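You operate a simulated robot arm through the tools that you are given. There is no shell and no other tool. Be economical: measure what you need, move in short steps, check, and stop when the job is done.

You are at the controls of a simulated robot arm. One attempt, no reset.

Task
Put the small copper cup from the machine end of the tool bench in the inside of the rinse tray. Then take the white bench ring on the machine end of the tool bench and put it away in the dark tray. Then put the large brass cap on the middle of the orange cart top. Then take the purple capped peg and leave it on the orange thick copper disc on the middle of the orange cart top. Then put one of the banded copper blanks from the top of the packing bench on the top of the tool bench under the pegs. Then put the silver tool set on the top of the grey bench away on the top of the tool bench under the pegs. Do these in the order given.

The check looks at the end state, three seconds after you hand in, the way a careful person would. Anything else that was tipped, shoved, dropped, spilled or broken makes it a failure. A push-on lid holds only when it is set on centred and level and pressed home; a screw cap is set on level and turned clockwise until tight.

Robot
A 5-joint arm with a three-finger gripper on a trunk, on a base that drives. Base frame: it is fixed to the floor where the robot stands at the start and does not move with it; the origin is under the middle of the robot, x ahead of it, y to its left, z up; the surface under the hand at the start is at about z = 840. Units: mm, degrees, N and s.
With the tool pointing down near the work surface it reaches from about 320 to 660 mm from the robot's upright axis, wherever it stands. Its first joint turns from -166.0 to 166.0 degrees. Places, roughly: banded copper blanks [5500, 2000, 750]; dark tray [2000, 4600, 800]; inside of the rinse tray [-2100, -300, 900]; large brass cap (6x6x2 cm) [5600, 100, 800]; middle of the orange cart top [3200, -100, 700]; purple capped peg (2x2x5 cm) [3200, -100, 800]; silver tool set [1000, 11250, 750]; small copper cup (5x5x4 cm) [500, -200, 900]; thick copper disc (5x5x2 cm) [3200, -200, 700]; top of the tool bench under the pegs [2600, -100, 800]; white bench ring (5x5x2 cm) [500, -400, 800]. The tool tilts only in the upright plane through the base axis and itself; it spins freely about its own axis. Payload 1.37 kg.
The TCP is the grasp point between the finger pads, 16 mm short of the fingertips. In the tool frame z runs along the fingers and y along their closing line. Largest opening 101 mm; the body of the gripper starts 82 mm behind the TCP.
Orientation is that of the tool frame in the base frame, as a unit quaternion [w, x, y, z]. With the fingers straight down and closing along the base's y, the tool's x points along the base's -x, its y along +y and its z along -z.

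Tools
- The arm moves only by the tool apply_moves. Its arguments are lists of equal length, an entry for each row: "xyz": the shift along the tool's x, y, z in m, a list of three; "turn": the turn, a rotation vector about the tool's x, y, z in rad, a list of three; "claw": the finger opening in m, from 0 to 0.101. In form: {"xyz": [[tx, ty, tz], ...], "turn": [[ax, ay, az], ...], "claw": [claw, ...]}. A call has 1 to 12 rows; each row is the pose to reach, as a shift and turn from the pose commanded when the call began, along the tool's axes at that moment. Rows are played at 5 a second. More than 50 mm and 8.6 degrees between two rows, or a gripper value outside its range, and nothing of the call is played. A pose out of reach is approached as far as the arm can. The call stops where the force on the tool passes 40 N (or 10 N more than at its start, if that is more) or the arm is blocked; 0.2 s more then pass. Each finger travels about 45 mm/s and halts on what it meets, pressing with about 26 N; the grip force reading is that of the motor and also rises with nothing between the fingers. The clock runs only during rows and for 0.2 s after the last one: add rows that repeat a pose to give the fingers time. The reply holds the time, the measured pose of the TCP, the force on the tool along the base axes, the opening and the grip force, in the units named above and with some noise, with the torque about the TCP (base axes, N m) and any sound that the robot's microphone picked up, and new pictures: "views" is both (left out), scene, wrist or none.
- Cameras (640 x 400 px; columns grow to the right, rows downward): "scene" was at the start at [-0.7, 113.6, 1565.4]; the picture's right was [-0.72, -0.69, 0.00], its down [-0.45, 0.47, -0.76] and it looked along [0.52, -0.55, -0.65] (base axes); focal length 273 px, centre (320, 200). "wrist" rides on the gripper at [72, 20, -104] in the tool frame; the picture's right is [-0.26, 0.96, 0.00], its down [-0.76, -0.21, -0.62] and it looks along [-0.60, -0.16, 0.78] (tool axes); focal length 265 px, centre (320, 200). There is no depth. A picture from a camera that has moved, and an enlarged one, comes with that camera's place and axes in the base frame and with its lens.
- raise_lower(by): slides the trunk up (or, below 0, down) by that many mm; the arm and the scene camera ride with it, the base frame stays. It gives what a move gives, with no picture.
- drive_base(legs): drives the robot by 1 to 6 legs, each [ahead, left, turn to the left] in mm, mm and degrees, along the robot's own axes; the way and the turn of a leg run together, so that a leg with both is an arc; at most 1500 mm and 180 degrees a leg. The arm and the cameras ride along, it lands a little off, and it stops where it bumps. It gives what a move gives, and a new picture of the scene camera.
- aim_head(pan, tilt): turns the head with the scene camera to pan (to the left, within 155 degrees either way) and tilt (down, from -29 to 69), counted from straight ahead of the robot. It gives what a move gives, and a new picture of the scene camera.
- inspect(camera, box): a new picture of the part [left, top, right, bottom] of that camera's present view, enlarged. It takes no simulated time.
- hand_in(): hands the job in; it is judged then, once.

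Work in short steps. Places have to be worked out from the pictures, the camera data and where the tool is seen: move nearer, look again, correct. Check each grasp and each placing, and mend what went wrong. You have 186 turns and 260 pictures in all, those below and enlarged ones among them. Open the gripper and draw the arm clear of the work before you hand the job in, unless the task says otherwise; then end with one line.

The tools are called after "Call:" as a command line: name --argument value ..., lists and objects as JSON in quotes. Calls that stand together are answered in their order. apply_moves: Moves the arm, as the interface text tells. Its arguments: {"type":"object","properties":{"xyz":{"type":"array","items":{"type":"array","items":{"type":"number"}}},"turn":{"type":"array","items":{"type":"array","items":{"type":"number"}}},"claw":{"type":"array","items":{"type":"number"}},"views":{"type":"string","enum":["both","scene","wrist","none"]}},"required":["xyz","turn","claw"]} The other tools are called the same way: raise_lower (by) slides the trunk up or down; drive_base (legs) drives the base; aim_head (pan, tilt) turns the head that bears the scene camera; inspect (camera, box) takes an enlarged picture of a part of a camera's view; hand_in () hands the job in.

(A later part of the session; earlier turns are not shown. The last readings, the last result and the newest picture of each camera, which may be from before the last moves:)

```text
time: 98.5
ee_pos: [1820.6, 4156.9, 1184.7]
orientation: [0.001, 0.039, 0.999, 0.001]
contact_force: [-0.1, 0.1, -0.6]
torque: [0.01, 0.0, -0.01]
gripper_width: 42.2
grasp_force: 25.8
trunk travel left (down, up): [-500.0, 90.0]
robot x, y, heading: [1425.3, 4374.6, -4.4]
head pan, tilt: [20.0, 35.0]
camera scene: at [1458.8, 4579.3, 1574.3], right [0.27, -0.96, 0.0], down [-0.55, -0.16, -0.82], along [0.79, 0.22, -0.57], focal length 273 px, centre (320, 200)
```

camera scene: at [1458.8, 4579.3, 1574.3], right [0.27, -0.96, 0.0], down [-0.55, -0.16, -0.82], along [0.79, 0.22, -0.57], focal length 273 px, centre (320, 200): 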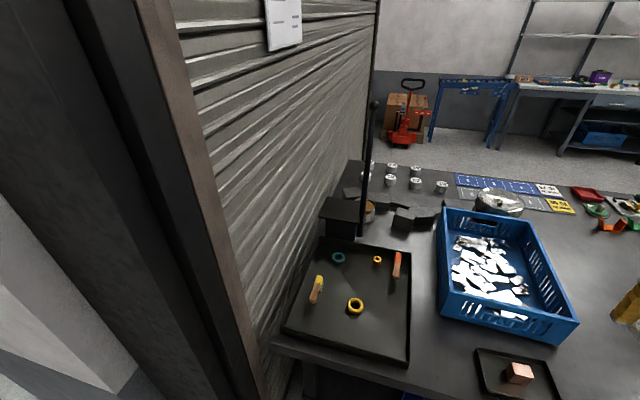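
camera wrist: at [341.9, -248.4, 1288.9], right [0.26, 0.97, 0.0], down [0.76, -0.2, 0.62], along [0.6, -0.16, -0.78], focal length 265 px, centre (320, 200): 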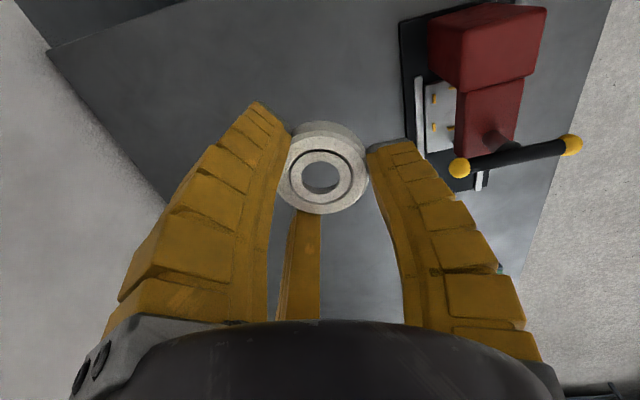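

The large black tray is at about (2008, 4613) with a few parts in it; a free spot lies near (1985, 4515). I'll lower a little first, then move over it.

Call:
apply_moves --xyz '[[0, 0, 0.045], [0, 0, 0.09], [0, 0, 0.13], [-0.017, 0.046, 0.13], [-0.034, 0.092, 0.13], [-0.051, 0.139, 0.13], [-0.068, 0.185, 0.13], [-0.085, 0.231, 0.13], [-0.102, 0.277, 0.13], [-0.119, 0.323, 0.13], [-0.136, 0.369, 0.13], [-0.136, 0.369, 0.13]]' --turn '[[0, 0, 0], [0, 0, 0], [0, 0, 0], [0, 0, 0], [0, 0, 0], [0, 0, 0], [0, 0, 0], [0, 0, 0], [0, 0, 0], [0, 0, 0], [0, 0, 0], [0, 0, 0]]' --claw '[0.03, 0.03, 0.03, 0.03, 0.03, 0.03, 0.03, 0.03, 0.03, 0.03, 0.03, 0.03]'

```text
time: 101.1
ee_pos: [1983.7, 4512.2, 1051.9]
orientation: [0.0, 0.038, 0.999, 0.0]
contact_force: [-0.3, -0.2, -2.5]
torque: [0.03, 0.0, -0.04]
gripper_width: 43.1
grasp_force: 26.5
trunk travel left (down, up): [-500.0, 90.0]
robot x, y, heading: [1415.5, 4374.2, -4.0]
head pan, tilt: [20.0, 35.0]
camera scene: at [1458.7, 4579.2, 1574.2], right [0.27, -0.96, 0.0], down [-0.55, -0.16, -0.82], along [0.79, 0.22, -0.57], focal length 273 px, centre (320, 200)
camera wrist: at [1914.7, 4537.8, 1156.7], right [0.34, 0.94, 0.0], down [0.74, -0.27, 0.62], along [0.58, -0.21, -0.78], focal length 265 px, centre (320, 200)
```

scene: 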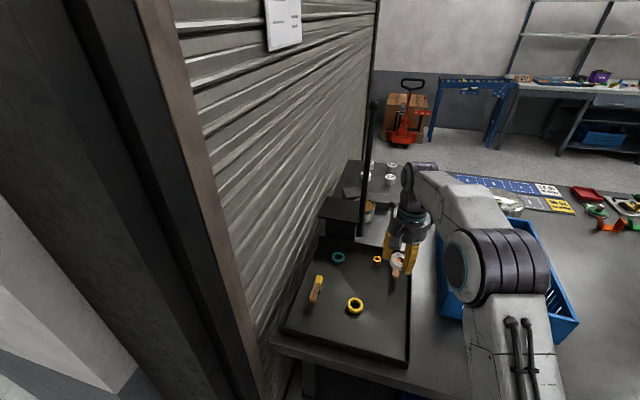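
wrist: 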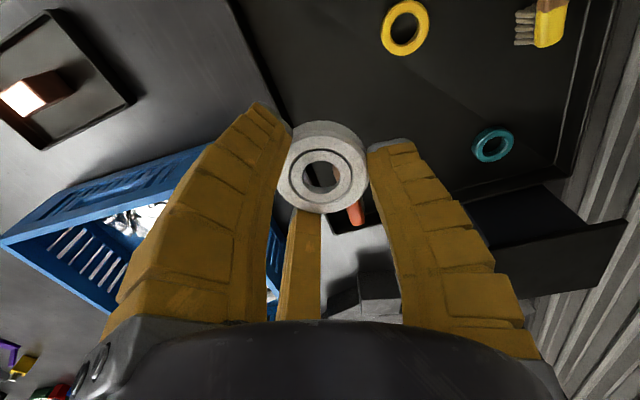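

The spot is clear: wall 60 mm one way, yellow ring 100 mm the other. I'll lower toward the tray floor.

Call:
apply_moves --xyz '[[0, 0.004, 0.045], [0, 0.004, 0.09], [0, 0.004, 0.135], [0, 0.004, 0.175], [0, 0.004, 0.2], [0, 0.004, 0.2]]' --turn '[[0, 0, 0], [0, 0, 0], [0, 0, 0], [0, 0, 0], [0, 0, 0], [0, 0, 0]]' --claw '[0.03, 0.03, 0.03, 0.03, 0.03, 0.03]'

Call:
inspect --camera "scene" --box '[300, 220, 460, 320]'

```text
time: 102.5
ee_pos: [1986.3, 4517.3, 850.0]
orientation: [0.0, 0.039, 0.999, 0.0]
contact_force: [0.0, -0.2, -1.0]
torque: [0.01, 0.0, 0.04]
gripper_width: 43.2
grasp_force: 26.0
trunk travel left (down, up): [-500.0, 90.0]
robot x, y, heading: [1423.0, 4378.5, -4.1]
head pan, tilt: [20.0, 35.0]
camera scene: at [1458.9, 4579.4, 1574.2], right [0.27, -0.96, 0.0], down [-0.55, -0.16, -0.82], along [0.79, 0.22, -0.57], focal length 273 px, centre (320, 200)
camera wrist: at [1916.6, 4541.2, 953.5], right [0.34, 0.94, 0.0], down [0.74, -0.27, 0.62], along [0.58, -0.21, -0.78], focal length 265 px, centre (320, 200)
```

scene: 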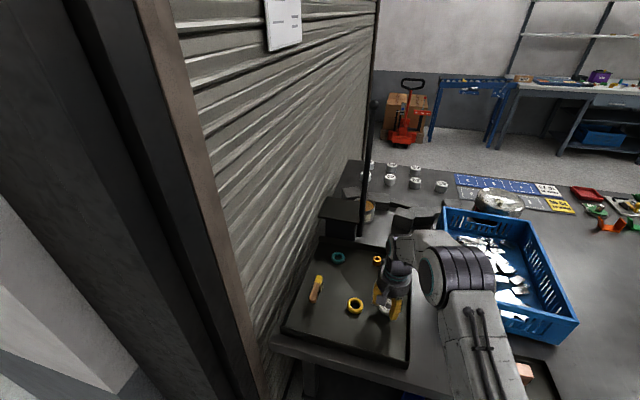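
wrist: 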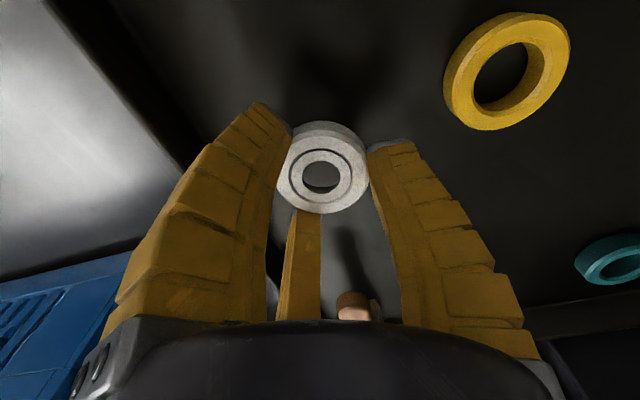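

```text
4.00 times, centred on (380, 270) of scene
camera zoom: at [1458.9, 4579.4, 1574.2], right [0.27, -0.96, 0.0], down [-0.55, -0.16, -0.82], along [0.79, 0.22, -0.57], focal length 1093 px, centre (80, -80)
```

zoom: 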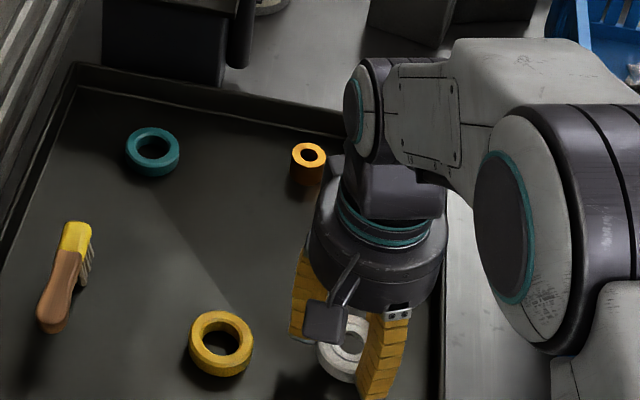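

Still a gap beneath the ring. I'll continue down gradually.

Call:
apply_moves --xyz '[[0, 0, 0.004], [0, 0, 0.008], [0, 0, 0.012], [0, 0, 0.016], [0, 0, 0.016]]' --turn '[[0, 0, 0], [0, 0, 0], [0, 0, 0], [0, 0, 0], [0, 0, 0]]' --claw '[0.03, 0.03, 0.03, 0.03, 0.03]' --views "wrist"

```text
time: 103.7
ee_pos: [1986.0, 4517.4, 836.2]
orientation: [0.0, 0.039, 0.999, -0.001]
contact_force: [0.0, 0.8, -0.7]
torque: [0.02, 0.0, 0.0]
gripper_width: 43.4
grasp_force: 25.9
trunk travel left (down, up): [-500.0, 90.0]
robot x, y, heading: [1418.0, 4376.4, -4.5]
head pan, tilt: [20.0, 35.0]
camera wrist: at [1915.7, 4541.9, 940.6], right [0.34, 0.94, 0.0], down [0.74, -0.27, 0.62], along [0.58, -0.21, -0.78], focal length 265 px, centre (320, 200)
```

wrist: 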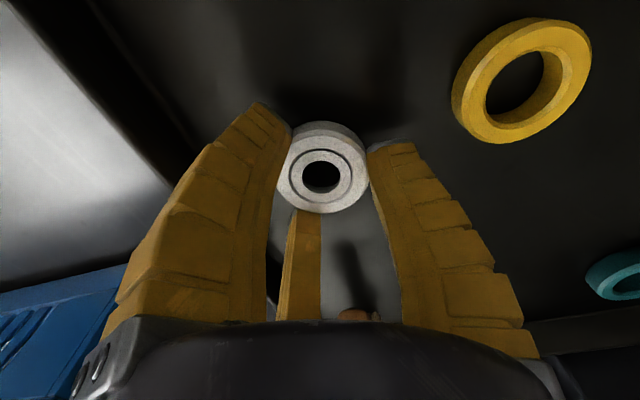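

No contact yet at z 836; I'll continue downward.

Call:
apply_moves --xyz '[[0, 0, 0.003], [0, 0, 0.006], [0, 0, 0.009], [0, 0, 0.012], [0, 0, 0.012]]' --turn '[[0, 0, 0], [0, 0, 0], [0, 0, 0], [0, 0, 0], [0, 0, 0]]' --claw '[0.03, 0.03, 0.03, 0.03, 0.03]' --views "none"

```text
time: 104.9
ee_pos: [1986.7, 4517.2, 828.2]
orientation: [0.004, 0.038, 0.999, 0.001]
contact_force: [2.0, -3.5, 24.2]
torque: [0.21, -0.5, -0.04]
gripper_width: 47.4
grasp_force: 25.8
trunk travel left (down, up): [-500.0, 90.0]
robot x, y, heading: [1420.6, 4378.7, -4.6]
head pan, tilt: [20.0, 35.0]
```

Contact with the tray floor at about 24 N. I'll relax 2 mm, open, and rise.

Call:
apply_moves --xyz '[[0, 0, -0.003], [0, 0, -0.003], [0, 0, -0.003], [0, 0, -0.003], [0, 0, -0.04], [0, 0, -0.085], [0, 0, -0.13], [0, 0, -0.17]]' --turn '[[0, 0, 0], [0, 0, 0], [0, 0, 0], [0, 0, 0], [0, 0, 0], [0, 0, 0], [0, 0, 0], [0, 0, 0]]' --claw '[0.055, 0.065, 0.07, 0.07, 0.07, 0.07, 0.07, 0.07]' --views "both"

```text
time: 106.7
ee_pos: [1983.5, 4518.7, 1000.9]
orientation: [0.0, 0.04, 0.999, 0.0]
contact_force: [0.0, 0.4, -1.2]
torque: [-0.01, -0.01, 0.0]
gripper_width: 72.8
grasp_force: 2.0
trunk travel left (down, up): [-500.0, 90.0]
robot x, y, heading: [1421.2, 4381.0, -3.8]
head pan, tilt: [20.0, 35.0]
camera scene: at [1458.3, 4579.2, 1574.2], right [0.27, -0.96, 0.0], down [-0.55, -0.16, -0.82], along [0.79, 0.22, -0.57], focal length 273 px, centre (320, 200)
camera wrist: at [1913.9, 4541.9, 1104.8], right [0.34, 0.94, 0.0], down [0.74, -0.27, 0.62], along [0.58, -0.21, -0.78], focal length 265 px, centre (320, 200)
```

scene: 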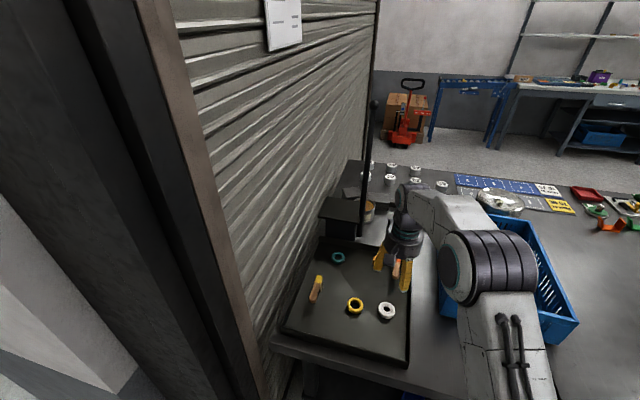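
wrist: 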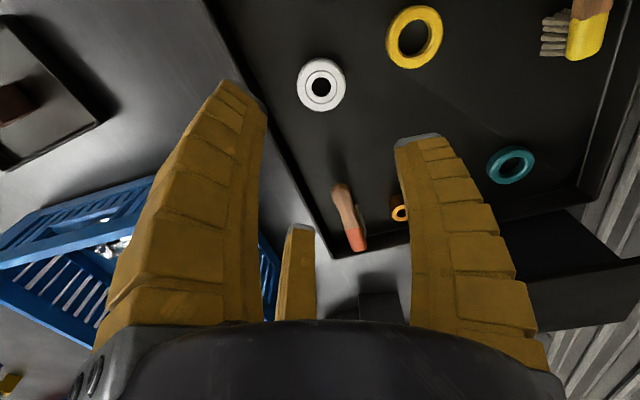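

The ring lies flat in the dark tray. I'll retract the arm and drive out past the bench toward the far wall, where the brass cap is.

Call:
apply_moves --xyz '[[0.02, 0, -0.04], [0.05, 0, -0.075], [0.09, 0, -0.1], [0.13, 0, -0.12], [0.13, -0.05, -0.13], [0.13, -0.1, -0.13], [0.13, -0.15, -0.13], [0.13, -0.15, -0.13]]' --turn '[[0, 0, 0], [0, 0, 0], [0, 0, 0], [0, 0, 0], [0, 0, 0], [0, 0, 0], [0, 0, 0], [0, 0, 0]]' --claw '[0.07, 0.07, 0.07, 0.07, 0.07, 0.07, 0.07, 0.07]' --views "none"

Call:
drive_base --legs '[[-200, -500, 4], [0, -1400, 0], [0, -800, 0], [1400, 0, 0], [1000, 0, 0]]'

Call:
aim_head --pan -30 --tilt 20

```text
refused: row 5 steps farther than a row can; nothing moved
```

```text
time: 113.9
ee_pos: [1775.2, 3226.6, 999.7]
orientation: [0.004, -0.027, 1.0, 0.002]
contact_force: [-1.6, 1.0, 0.0]
torque: [-0.22, -0.16, -0.01]
gripper_width: 72.7
grasp_force: 2.1
trunk travel left (down, up): [-500.0, 90.0]
robot x, y, heading: [1231.8, 3015.3, 2.2]
head pan, tilt: [20.0, 35.0]
stopped in leg 2: the force on the tool passed its limit at 84 N (the readings are from after the stop); the commanded pose is now the measured one
camera scene: at [1246.2, 3220.1, 1574.2], right [0.38, -0.93, 0.0], down [-0.53, -0.22, -0.82], along [0.76, 0.31, -0.57], focal length 273 px, centre (320, 200)
```

scene: 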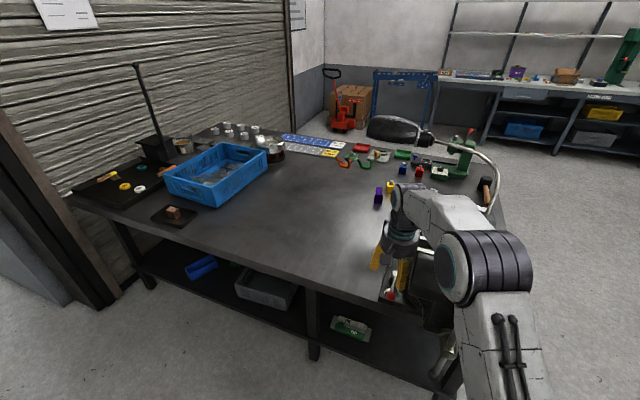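

```text
time: 115.0
ee_pos: [1773.4, 3226.3, 1001.1]
orientation: [0.005, -0.028, 1.0, 0.002]
contact_force: [-1.6, 3.5, 0.9]
torque: [-0.41, -0.19, -0.04]
gripper_width: 73.0
grasp_force: 2.0
trunk travel left (down, up): [-500.0, 90.0]
robot x, y, heading: [1228.0, 3014.4, 2.5]
head pan, tilt: [-30.0, 20.0]
camera scene: at [1247.1, 3143.7, 1598.0], right [-0.47, -0.88, 0.0], down [-0.3, 0.16, -0.94], along [0.83, -0.44, -0.34], focal length 273 px, centre (320, 200)
```

scene: 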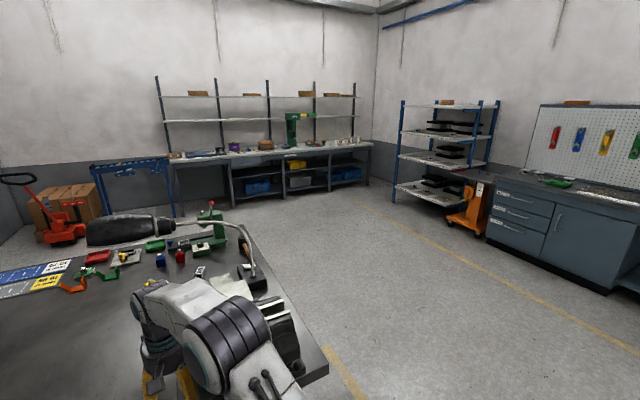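

My retract was refused (row too long) but the drive went ahead, and the gripper bumped the vise. I'll back off to the left and look.

Call:
drive_base --legs '[[-60, 120, 0]]'

Call:
aim_head --pan 0 --tilt 45

```text
time: 116.3
ee_pos: [1708.1, 3341.9, 1000.9]
orientation: [0.004, -0.028, 1.0, 0.002]
contact_force: [-0.3, 0.0, 0.4]
torque: [-0.04, -0.04, 0.01]
gripper_width: 72.9
grasp_force: 1.9
trunk travel left (down, up): [-500.0, 90.0]
robot x, y, heading: [1165.4, 3131.4, 2.3]
head pan, tilt: [-30.0, 20.0]
camera scene: at [1181.8, 3258.0, 1598.0], right [-0.46, -0.89, 0.0], down [-0.3, 0.16, -0.94], along [0.83, -0.44, -0.34], focal length 273 px, centre (320, 200)
```

scene: 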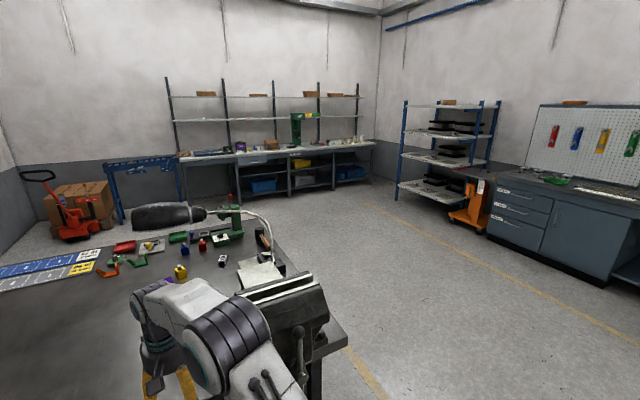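

```text
time: 117.3
ee_pos: [1709.2, 3340.9, 999.4]
orientation: [0.005, -0.028, 1.0, 0.002]
contact_force: [-0.4, 0.8, 0.1]
torque: [0.03, -0.03, -0.02]
gripper_width: 72.9
grasp_force: 1.7
trunk travel left (down, up): [-500.0, 90.0]
robot x, y, heading: [1163.4, 3127.7, 2.5]
head pan, tilt: [0.0, 45.0]
camera scene: at [1181.2, 3303.4, 1559.4], right [0.04, -1.0, 0.0], down [-0.71, -0.03, -0.71], along [0.71, 0.03, -0.71], focal length 273 px, centre (320, 200)
```

scene: 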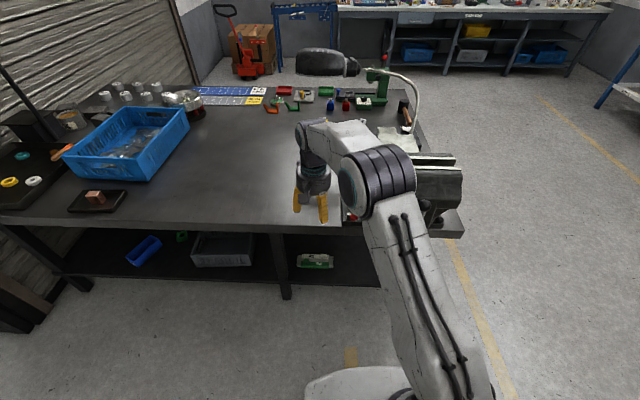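

Vise and tray contents look undisturbed. I'll now retract the arm and raise it before driving.

Call:
apply_moves --xyz '[[0.0, 0, -0.04], [0.0, 0, -0.08], [0.03, 0, -0.11], [0.06, 0, -0.14], [0.1, 0, -0.16], [0.13, -0.03, -0.17], [0.13, -0.07, -0.17], [0.13, -0.11, -0.17], [0.13, -0.15, -0.17], [0.13, -0.19, -0.17]]' --turn '[[0, 0, 0], [0, 0, 0], [0, 0, 0], [0, 0, 0], [0, 0, 0], [0, 0, 0], [0, 0, 0], [0, 0, 0], [0, 0, 0], [0, 0, 0]]' --claw '[0.07, 0.07, 0.07, 0.07, 0.07, 0.07, 0.07, 0.07, 0.07, 0.07]' --views "wrist"

```text
time: 119.5
ee_pos: [1590.3, 3140.5, 1166.1]
orientation: [0.005, -0.028, 1.0, 0.001]
contact_force: [0.2, -1.1, 0.2]
torque: [0.0, 0.04, -0.03]
gripper_width: 72.5
grasp_force: 2.0
trunk travel left (down, up): [-500.0, 90.0]
robot x, y, heading: [1164.5, 3129.7, 2.3]
head pan, tilt: [0.0, 45.0]
camera wrist: at [1516.7, 3155.9, 1269.6], right [0.21, 0.98, 0.0], down [0.76, -0.17, 0.63], along [0.61, -0.13, -0.78], focal length 265 px, centre (320, 200)
```

wrist: 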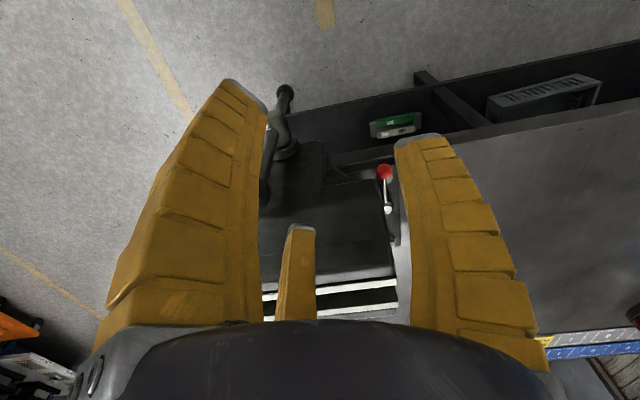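

Arm is clear. Now I drive out around the black bench toward the far wall and look.

Call:
drive_base --legs '[[-50, -1000, -2.3], [1400, 0, 0], [1000, -300, 0]]'

Call:
aim_head --pan -25 --tilt 20

Call:
aim_head --pan -90 --tilt 20

```text
time: 136.2
ee_pos: [3943.3, 1824.6, 1165.2]
orientation: [0.004, -0.011, 1.0, 0.0]
contact_force: [-0.3, -0.4, -0.6]
torque: [0.01, 0.01, 0.04]
gripper_width: 72.9
grasp_force: 1.8
trunk travel left (down, up): [-500.0, 90.0]
robot x, y, heading: [3517.8, 1825.2, 0.3]
head pan, tilt: [0.0, 45.0]
camera scene: at [3540.1, 1999.0, 1559.4], right [0.01, -1.0, 0.0], down [-0.71, -0.01, -0.71], along [0.71, 0.01, -0.71], focal length 273 px, centre (320, 200)
```

scene: 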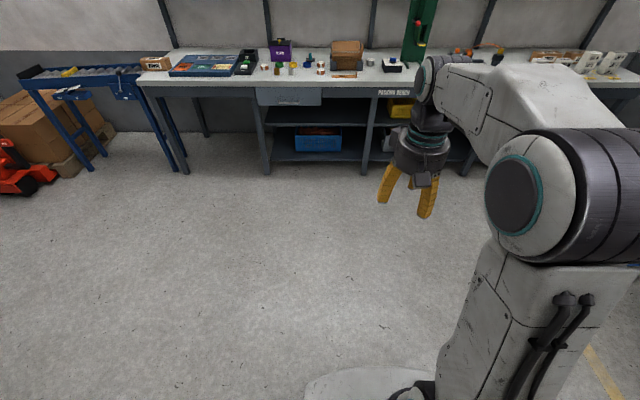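

```text
time: 137.1
ee_pos: [3944.6, 1825.9, 1166.6]
orientation: [0.004, -0.013, 1.0, 0.0]
contact_force: [0.1, -0.2, -0.7]
torque: [-0.01, 0.01, -0.02]
gripper_width: 72.7
grasp_force: 1.9
trunk travel left (down, up): [-500.0, 90.0]
robot x, y, heading: [3518.4, 1824.9, 0.5]
head pan, tilt: [-25.0, 20.0]
camera scene: at [3543.3, 1959.8, 1598.0], right [-0.41, -0.91, 0.0], down [-0.31, 0.14, -0.94], along [0.86, -0.39, -0.34], focal length 273 px, centre (320, 200)
```

scene: 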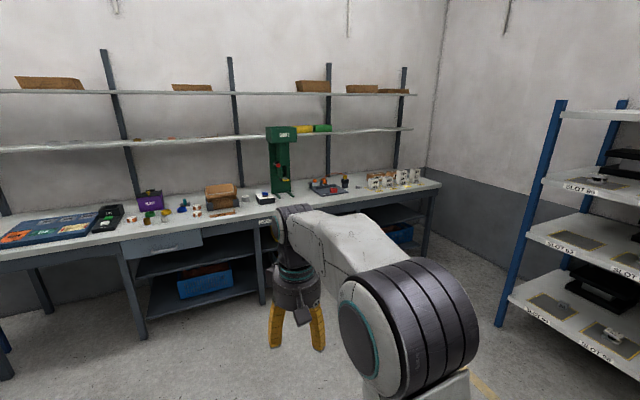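

```text
time: 138.5
ee_pos: [3944.3, 1825.1, 1166.4]
orientation: [0.005, -0.012, 1.0, 0.001]
contact_force: [-0.8, 0.6, 1.1]
torque: [0.0, 0.0, 0.02]
gripper_width: 72.9
grasp_force: 1.6
trunk travel left (down, up): [-500.0, 90.0]
robot x, y, heading: [3519.8, 1829.3, 0.5]
head pan, tilt: [-90.0, 20.0]
camera scene: at [3459.4, 1905.2, 1598.1], right [-1.0, -0.01, 0.0], down [0.0, 0.34, -0.94], along [0.01, -0.94, -0.34], focal length 273 px, centre (320, 200)
```

scene: 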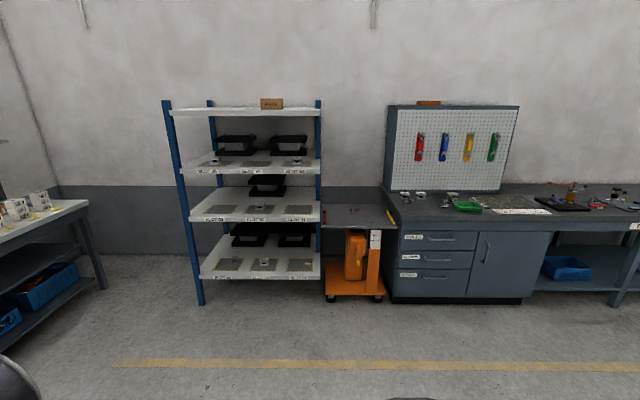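

The orange cart sits between the shelf and the tool bench. I'll enlarge it here, then look at the packing bench end for the brass cap.

Call:
inspect --camera "scene" --box '[310, 180, 470, 280]'

Call:
aim_head --pan -35 --tilt 20

Call:
inspect --camera "scene" --box '[250, 140, 410, 240]'

```text
4.00 times, centred on (390, 230) of scene
camera zoom: at [3459.4, 1905.2, 1598.1], right [-1.0, -0.01, 0.0], down [0.0, 0.34, -0.94], along [0.01, -0.94, -0.34], focal length 1093 px, centre (40, 80)
```

zoom: 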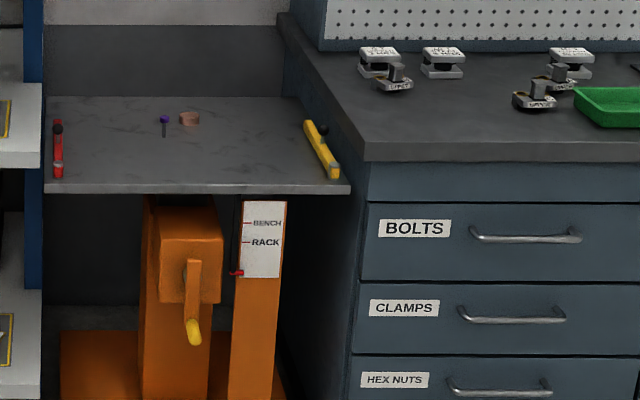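

```text
time: 139.7
ee_pos: [3944.1, 1825.4, 1166.0]
orientation: [0.004, -0.012, 1.0, 0.0]
contact_force: [0.1, -0.2, 0.2]
torque: [-0.01, -0.02, 0.0]
gripper_width: 72.9
grasp_force: 1.9
trunk travel left (down, up): [-500.0, 90.0]
robot x, y, heading: [3519.5, 1825.6, 0.4]
head pan, tilt: [-35.0, 20.0]
camera scene: at [3535.2, 1945.6, 1598.1], right [-0.57, -0.82, 0.0], down [-0.28, 0.19, -0.94], along [0.77, -0.53, -0.34], focal length 273 px, centre (320, 200)
```

scene: 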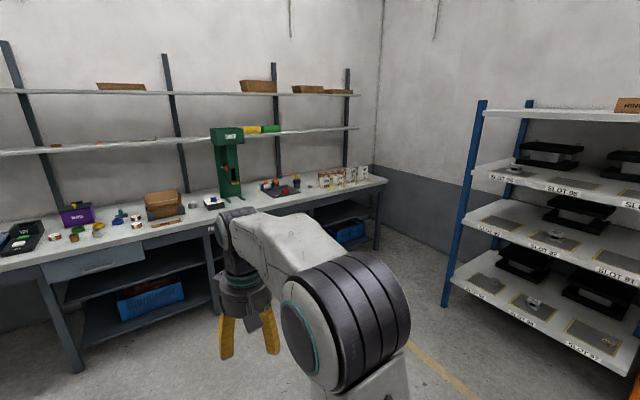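

```text
4.00 times, centred on (330, 190) of scene
camera zoom: at [3535.2, 1945.6, 1598.1], right [-0.57, -0.82, 0.0], down [-0.28, 0.19, -0.94], along [0.77, -0.53, -0.34], focal length 1093 px, centre (280, 240)
```

zoom: 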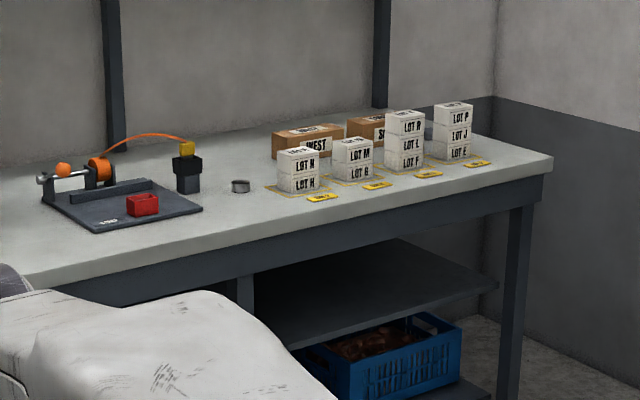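

I'll drive to the end of the packing bench to find the brass cap; only a steel-looking ring near (5750, 530) and lot boxes are visible from here.

Call:
drive_base --legs '[[1380, 0, 0], [0, -1400, 0]]'

Call:
aim_head --pan -15 --tilt 35

```text
time: 153.4
ee_pos: [5329.8, 377.6, 1166.0]
orientation: [0.005, -0.004, 1.0, 0.0]
contact_force: [0.4, -0.2, -0.5]
torque: [0.02, -0.01, 0.04]
gripper_width: 73.0
grasp_force: 2.0
trunk travel left (down, up): [-500.0, 90.0]
robot x, y, heading: [4903.7, 382.0, -0.9]
head pan, tilt: [-35.0, 20.0]
camera scene: at [4923.6, 504.8, 1598.1], right [-0.58, -0.81, 0.0], down [-0.28, 0.2, -0.94], along [0.76, -0.55, -0.34], focal length 273 px, centre (320, 200)
```

scene: 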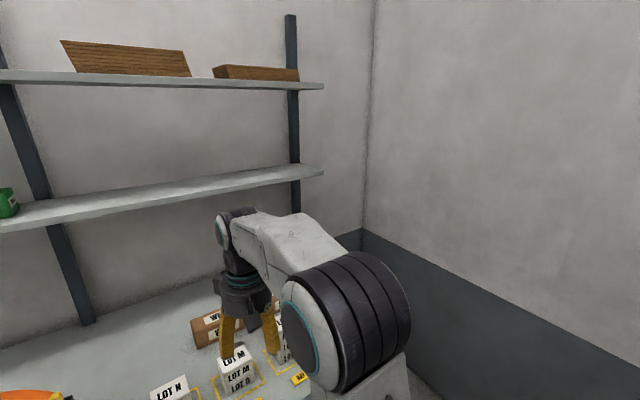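

```text
time: 154.3
ee_pos: [5330.5, 377.6, 1166.6]
orientation: [0.005, -0.004, 1.0, 0.001]
contact_force: [-0.5, -1.4, -0.2]
torque: [0.03, -0.02, 0.02]
gripper_width: 72.7
grasp_force: 1.9
trunk travel left (down, up): [-500.0, 90.0]
robot x, y, heading: [4907.3, 387.4, -0.4]
head pan, tilt: [-15.0, 35.0]
camera scene: at [4932.6, 535.5, 1574.3], right [-0.27, -0.96, 0.0], down [-0.55, 0.15, -0.82], along [0.79, -0.22, -0.57], focal length 273 px, centre (320, 200)
```

scene: 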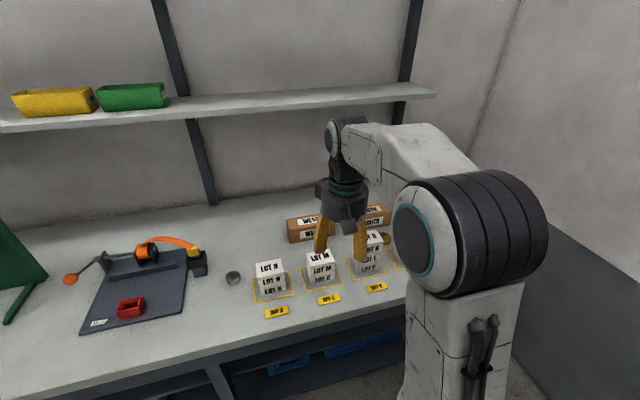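

The cap isn't visible; the region around (5600, 100) is hidden by the arm. I'll swing the wrist camera view and shift right to see.

Call:
drive_base --legs '[[0, -250, 0]]'

Call:
aim_head --pan -5 --tilt 45

Call:
apply_moves --xyz '[[0, 0, 0]]' --turn '[[0, 0, 0]]' --claw '[0.085]' --views "wrist"

```text
time: 156.1
ee_pos: [5327.1, 128.4, 1166.7]
orientation: [0.004, -0.003, 1.0, -0.001]
contact_force: [-1.3, -0.5, 0.5]
torque: [0.01, 0.0, -0.01]
gripper_width: 72.9
grasp_force: 1.4
trunk travel left (down, up): [-500.0, 90.0]
robot x, y, heading: [4905.1, 137.7, -0.8]
head pan, tilt: [-15.0, 35.0]
camera scene: at [4930.4, 285.7, 1574.3], right [-0.27, -0.96, 0.0], down [-0.55, 0.15, -0.82], along [0.79, -0.22, -0.57], focal length 273 px, centre (320, 200)
```

scene: 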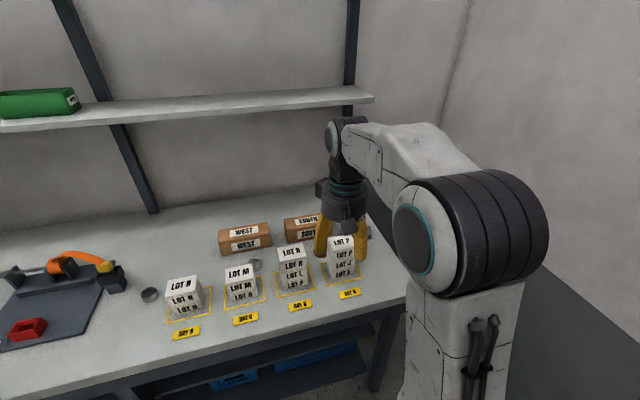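

```text
time: 156.8
ee_pos: [5327.5, 128.3, 1166.1]
orientation: [0.004, -0.004, 1.0, 0.0]
contact_force: [0.4, 1.0, 0.4]
torque: [-0.01, -0.01, 0.0]
gripper_width: 72.8
grasp_force: 1.9
trunk travel left (down, up): [-500.0, 90.0]
robot x, y, heading: [4901.8, 136.9, -0.7]
head pan, tilt: [-5.0, 45.0]
camera scene: at [4926.5, 302.3, 1559.4], right [-0.1, -1.0, 0.0], down [-0.7, 0.07, -0.71], along [0.7, -0.07, -0.71], focal length 273 px, centre (320, 200)
```

scene: 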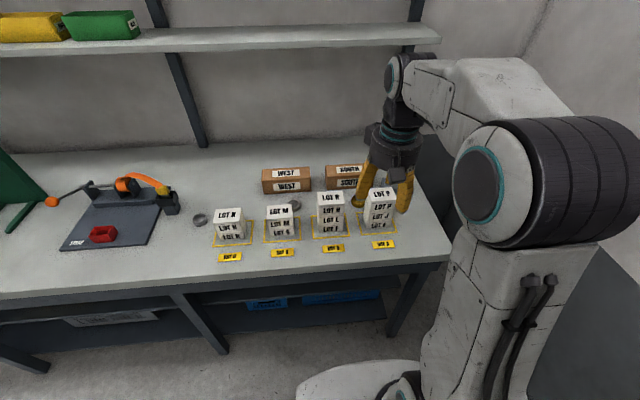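

```text
time: 157.2
ee_pos: [5328.1, 127.6, 1165.3]
orientation: [0.004, -0.002, 1.0, 0.0]
contact_force: [0.0, -0.3, 0.7]
torque: [0.02, 0.01, -0.05]
gripper_width: 86.5
grasp_force: 1.3
trunk travel left (down, up): [-500.0, 90.0]
robot x, y, heading: [4906.1, 135.5, -0.5]
head pan, tilt: [-5.0, 45.0]
camera wrist: at [5254.9, 146.4, 1269.6], right [0.26, 0.97, 0.0], down [0.75, -0.2, 0.63], along [0.61, -0.16, -0.78], focal length 265 px, centre (320, 200)
```

wrist: 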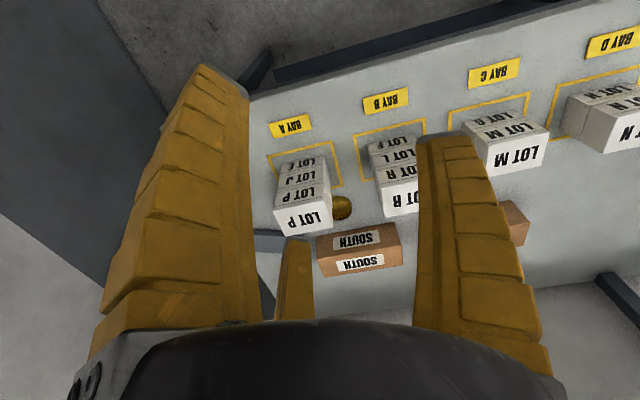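

A brass disc shows behind LOT P at about (5664, 93), between the stacks and the SOUTH box. I'll move the base closer and look at it from above.

Call:
drive_base --legs '[[160, 0, 0.6]]'

Call:
apply_moves --xyz '[[-0.03, -0.01, 0.01], [-0.06, -0.02, 0.02], [-0.08, -0.03, 0.03], [-0.08, -0.03, 0.03]]' --turn '[[0, 0, 0], [0, 0, 0], [0, 0, 0], [0, 0, 0]]' --claw '[0.09, 0.1, 0.1, 0.1]' --views "both"

```text
time: 158.6
ee_pos: [5484.9, 131.7, 1164.9]
orientation: [0.005, -0.009, 1.0, 0.0]
contact_force: [0.7, 0.1, -1.2]
torque: [0.03, 0.01, 0.05]
gripper_width: 86.6
grasp_force: 1.0
trunk travel left (down, up): [-500.0, 90.0]
robot x, y, heading: [5056.3, 135.8, 0.1]
head pan, tilt: [-5.0, 45.0]
camera scene: at [5082.6, 302.0, 1559.4], right [-0.09, -1.0, 0.0], down [-0.71, 0.06, -0.71], along [0.7, -0.06, -0.71], focal length 273 px, centre (320, 200)
```

scene: 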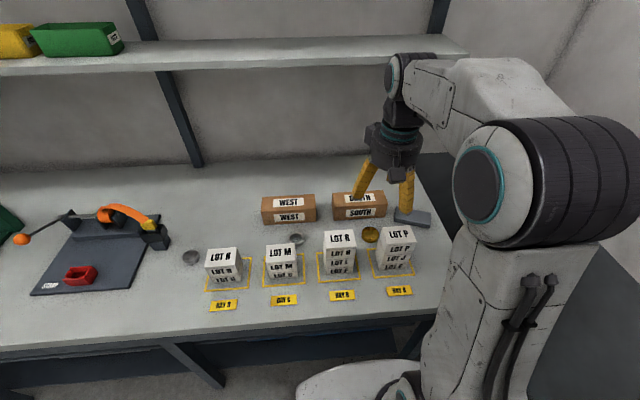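

```text
time: 159.6
ee_pos: [5566.2, 103.9, 1136.9]
orientation: [0.004, -0.008, 1.0, 0.0]
contact_force: [0.3, 0.0, -0.2]
torque: [0.0, 0.03, -0.02]
gripper_width: 99.8
grasp_force: 0.0
trunk travel left (down, up): [-500.0, 90.0]
robot x, y, heading: [5056.3, 131.3, 0.4]
head pan, tilt: [-5.0, 45.0]
camera scene: at [5081.2, 302.0, 1559.4], right [-0.09, -1.0, 0.0], down [-0.7, 0.06, -0.71], along [0.7, -0.06, -0.71], focal length 273 px, centre (320, 200)
camera wrist: at [5492.7, 121.5, 1239.9], right [0.25, 0.97, 0.0], down [0.75, -0.19, 0.63], along [0.61, -0.15, -0.78], focal length 265 px, centre (320, 200)
```

scene: 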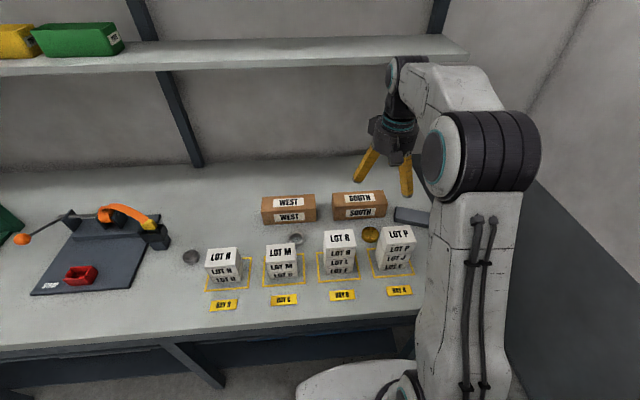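
wrist: 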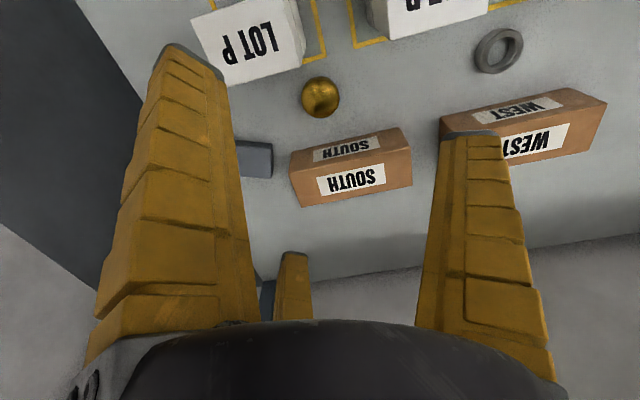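

The brass cap is at about (5634, 85) with ~40 mm to LOT P and more to the SOUTH box. I'll spin the tool 90° so the fingers close along x and the wrist camera hangs on the free side, while moving over the cap.

Call:
apply_moves --xyz '[[-0.006, -0.002, 0.006], [-0.012, -0.004, 0.012], [-0.018, -0.006, 0.018], [-0.024, -0.008, 0.024], [-0.03, -0.01, 0.03], [-0.036, -0.012, 0.036], [-0.042, -0.014, 0.042], [-0.048, -0.016, 0.048], [-0.054, -0.018, 0.054], [-0.06, -0.019, 0.06], [-0.06, -0.019, 0.06], [-0.06, -0.019, 0.06]]' --turn '[[0, 0, -0.143], [0, 0, -0.286], [0, 0, -0.429], [0, 0, -0.571], [0, 0, -0.714], [0, 0, -0.857], [0, 0, -1.0], [0, 0, -1.142], [0, 0, -1.285], [0, 0, -1.428], [0, 0, -1.5708], [0, 0, -1.5708]]' --claw '[0.09, 0.08, 0.08, 0.08, 0.08, 0.08, 0.08, 0.08, 0.08, 0.08, 0.08, 0.08]' --views "both"

```text
time: 162.2
ee_pos: [5625.7, 84.5, 1077.1]
orientation: [-0.003, 0.714, -0.7, 0.003]
contact_force: [0.1, 0.5, -0.4]
torque: [0.0, 0.03, 0.01]
gripper_width: 82.0
grasp_force: 1.4
trunk travel left (down, up): [-500.0, 90.0]
robot x, y, heading: [5059.9, 134.4, -0.0]
head pan, tilt: [-5.0, 45.0]
camera scene: at [5081.4, 302.0, 1559.4], right [-0.09, -1.0, 0.0], down [-0.7, 0.06, -0.71], along [0.7, -0.06, -0.71], focal length 273 px, centre (320, 200)
camera wrist: at [5607.2, 11.1, 1181.5], right [-0.97, 0.25, -0.01], down [0.19, 0.76, 0.62], along [0.16, 0.6, -0.78], focal length 265 px, centre (320, 200)
```

scene: 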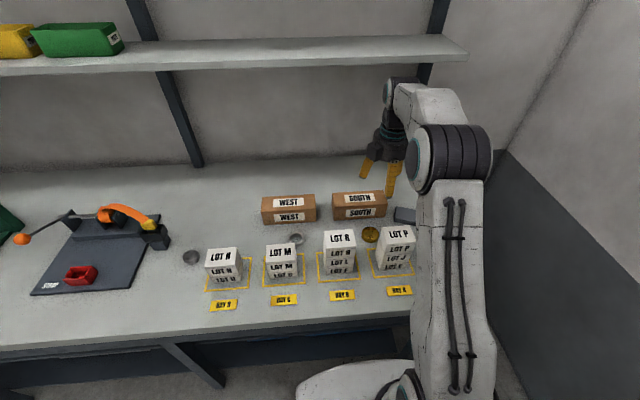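
wrist: 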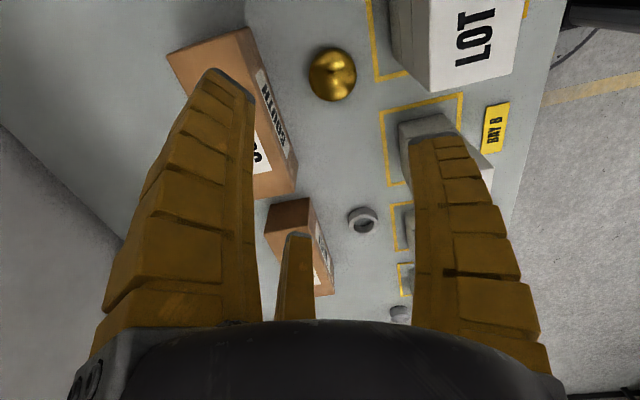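

Two wrist views put the cap at about (5615, 92) with its top near z 845. I'll inspect it, then come down to z ≈ 965 above it.

Call:
inspect --camera "wrist" --box '[250, 20, 410, 120]'

Call:
apply_moves --xyz '[[-0.004, 0.005, 0.04], [-0.007, 0.009, 0.08], [-0.007, 0.009, 0.112], [-0.007, 0.009, 0.112]]' --turn '[[0, 0, 0], [0, 0, 0], [0, 0, 0], [0, 0, 0]]' --claw '[0.075, 0.072, 0.072, 0.072]' --views "both"

```text
4.00 times, centred on (330, 70) of wrist
camera zoom: at [5607.2, 11.1, 1181.5], right [-0.97, 0.25, -0.01], down [0.19, 0.76, 0.62], along [0.16, 0.6, -0.78], focal length 1062 px, centre (280, 720)
```

zoom: 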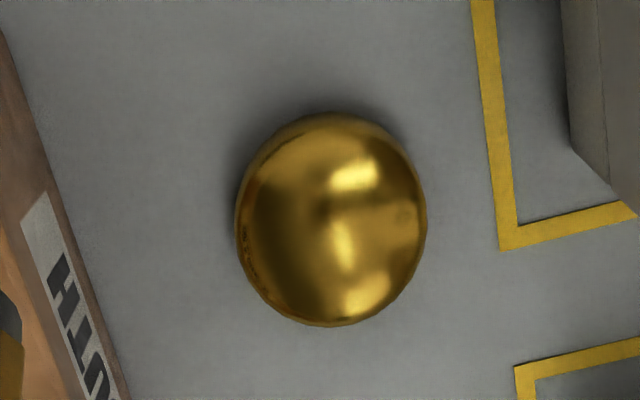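

```text
time: 163.2
ee_pos: [5621.8, 93.0, 964.0]
orientation: [-0.003, 0.713, -0.701, 0.004]
contact_force: [0.3, -0.3, -0.5]
torque: [-0.02, -0.01, 0.02]
gripper_width: 74.9
grasp_force: 2.0
trunk travel left (down, up): [-500.0, 90.0]
robot x, y, heading: [5057.2, 132.9, 0.2]
head pan, tilt: [-5.0, 45.0]
camera scene: at [5081.3, 302.0, 1559.4], right [-0.09, -1.0, 0.0], down [-0.7, 0.06, -0.71], along [0.7, -0.06, -0.71], focal length 273 px, centre (320, 200)
camera wrist: at [5600.8, 19.2, 1068.4], right [-0.97, 0.25, -0.01], down [0.19, 0.76, 0.62], along [0.16, 0.6, -0.78], focal length 265 px, centre (320, 200)
```

scene: 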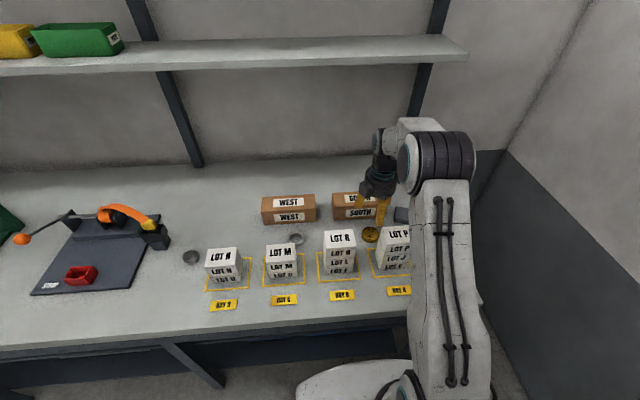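
wrist: 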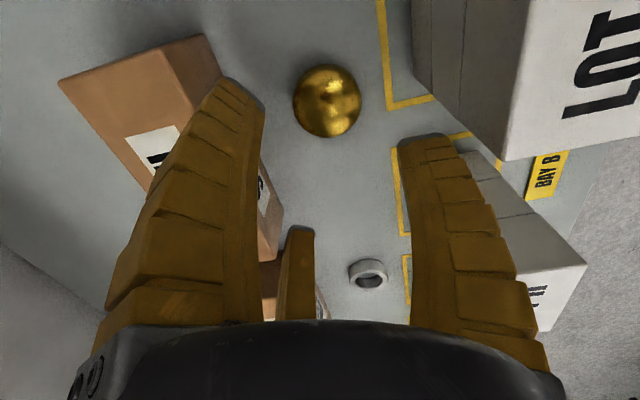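

The cap is now at about (5616, 95), mid-height z ≈ 831, and LOT P is well clear. I'll descend carefully toward it.

Call:
apply_moves --xyz '[[-0.002, 0.006, 0.04], [-0.002, 0.006, 0.08], [-0.002, 0.006, 0.105], [-0.002, 0.006, 0.115], [-0.002, 0.006, 0.12], [-0.002, 0.006, 0.12]]' --turn '[[0, 0, 0], [0, 0, 0], [0, 0, 0], [0, 0, 0], [0, 0, 0], [0, 0, 0]]' --claw '[0.074, 0.074, 0.074, 0.074, 0.074, 0.074]' --views "wrist"

Call:
inspect --camera "scene" --box '[320, 180, 440, 280]'

```text
time: 164.5
ee_pos: [5614.1, 92.9, 855.0]
orientation: [-0.008, 0.713, -0.701, 0.009]
contact_force: [-10.9, -1.3, 28.9]
torque: [0.15, 1.17, 0.12]
gripper_width: 64.5
grasp_force: 15.6
trunk travel left (down, up): [-500.0, 90.0]
robot x, y, heading: [5059.2, 128.8, -0.1]
head pan, tilt: [-5.0, 45.0]
stopped in row 6: the force on the tool passed its limit at 42 N (the readings are from after the stop); the commanded pose is now the measured one
camera wrist: at [5593.6, 18.0, 959.0], right [-0.97, 0.25, -0.02], down [0.18, 0.76, 0.62], along [0.17, 0.6, -0.78], focal length 265 px, centre (320, 200)
```

wrist: 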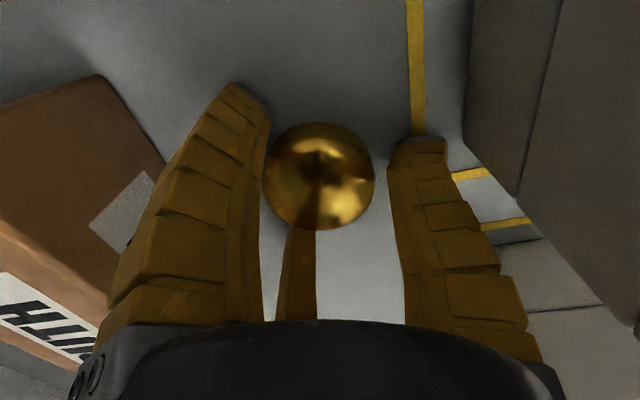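

```text
4.00 times, centred on (380, 230) of scene
camera zoom: at [5076.9, 302.1, 1559.8], right [-0.09, -1.0, 0.0], down [-0.7, 0.06, -0.71], along [0.71, -0.06, -0.7], focal length 1093 px, centre (80, 80)
```

zoom: 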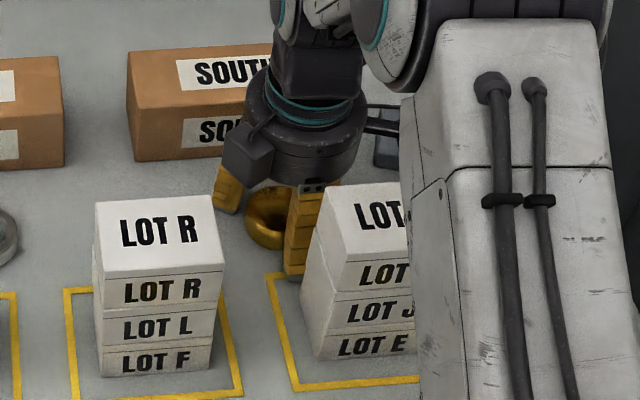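

The right-hand reading and picture show one finger touching the cap at its +x side near the bench (bench ≈ z 839). I'll rise, level the tool, open wider, and shift +x about 5 mm.

Call:
apply_moves --xyz '[[0, 0, -0.02], [0, 0, -0.035], [0, -0.005, -0.035], [0, -0.005, -0.035]]' --turn '[[0, 0, 0], [-0.024, 0, 0], [-0.024, 0, 0], [-0.024, 0, 0]]' --claw '[0.075, 0.082, 0.082, 0.082]' --views "wrist"

Call:
inspect --camera "scene" --box '[320, 180, 440, 280]'

```text
time: 165.5
ee_pos: [5619.6, 92.6, 884.9]
orientation: [0.002, 0.712, -0.702, -0.002]
contact_force: [0.1, -0.5, -0.3]
torque: [0.04, 0.01, 0.02]
gripper_width: 83.9
grasp_force: 1.4
trunk travel left (down, up): [-500.0, 90.0]
robot x, y, heading: [5060.5, 136.2, -0.1]
head pan, tilt: [-5.0, 45.0]
camera wrist: at [5602.1, 19.9, 989.7], right [-0.97, 0.25, 0.0], down [0.2, 0.76, 0.62], along [0.15, 0.6, -0.78], focal length 265 px, centre (320, 200)
```

wrist: 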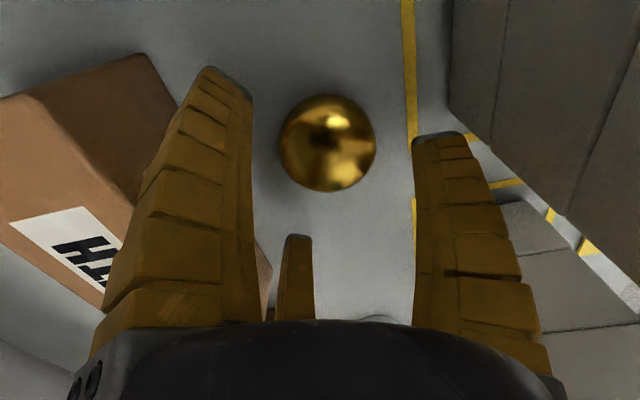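

```text
4.00 times, centred on (380, 230) of scene
camera zoom: at [5081.5, 301.9, 1559.4], right [-0.09, -1.0, 0.0], down [-0.7, 0.06, -0.71], along [0.7, -0.06, -0.71], focal length 1093 px, centre (80, 80)
```

zoom: 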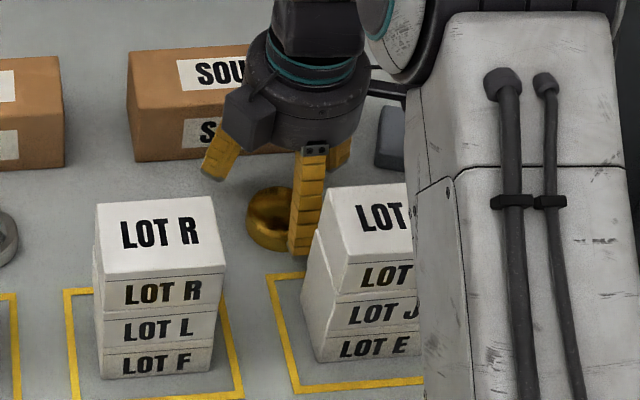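

Re-reading: the earlier contact was simply the −x fingertip on the bench (bench ≈ z 839). The cap is at (5615, 90); I'll centre, stop 3 mm above the bench, and close.

Call:
apply_moves --xyz '[[0.002, 0.004, 0.01], [0.0025, 0.0045, 0.02], [0.0025, 0.0045, 0.026], [0.0025, 0.0045, 0.026], [0.0025, 0.0045, 0.026], [0.0025, 0.0045, 0.026], [0.0025, 0.0045, 0.026], [0.0025, 0.0045, 0.026]]' --turn '[[0, 0, 0], [0, 0, 0], [0, 0, 0], [0, 0, 0], [0, 0, 0], [0, 0, 0], [0, 0, 0], [0, 0, 0]]' --claw '[0.08, 0.08, 0.08, 0.08, 0.065, 0.05, 0.045, 0.045]' --views "wrist"

```text
time: 167.3
ee_pos: [5615.4, 89.7, 860.0]
orientation: [0.001, 0.713, -0.701, -0.001]
contact_force: [-0.3, -0.5, 4.2]
torque: [-0.01, -0.1, 0.02]
gripper_width: 51.0
grasp_force: 25.6
trunk travel left (down, up): [-500.0, 90.0]
robot x, y, heading: [5058.4, 135.8, 0.1]
head pan, tilt: [-5.0, 45.0]
camera wrist: at [5597.5, 16.0, 964.8], right [-0.97, 0.25, 0.0], down [0.2, 0.76, 0.62], along [0.15, 0.6, -0.78], focal length 265 px, centre (320, 200)
```

wrist: 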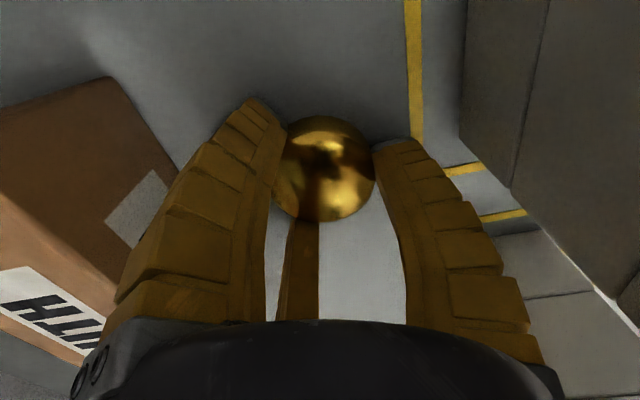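

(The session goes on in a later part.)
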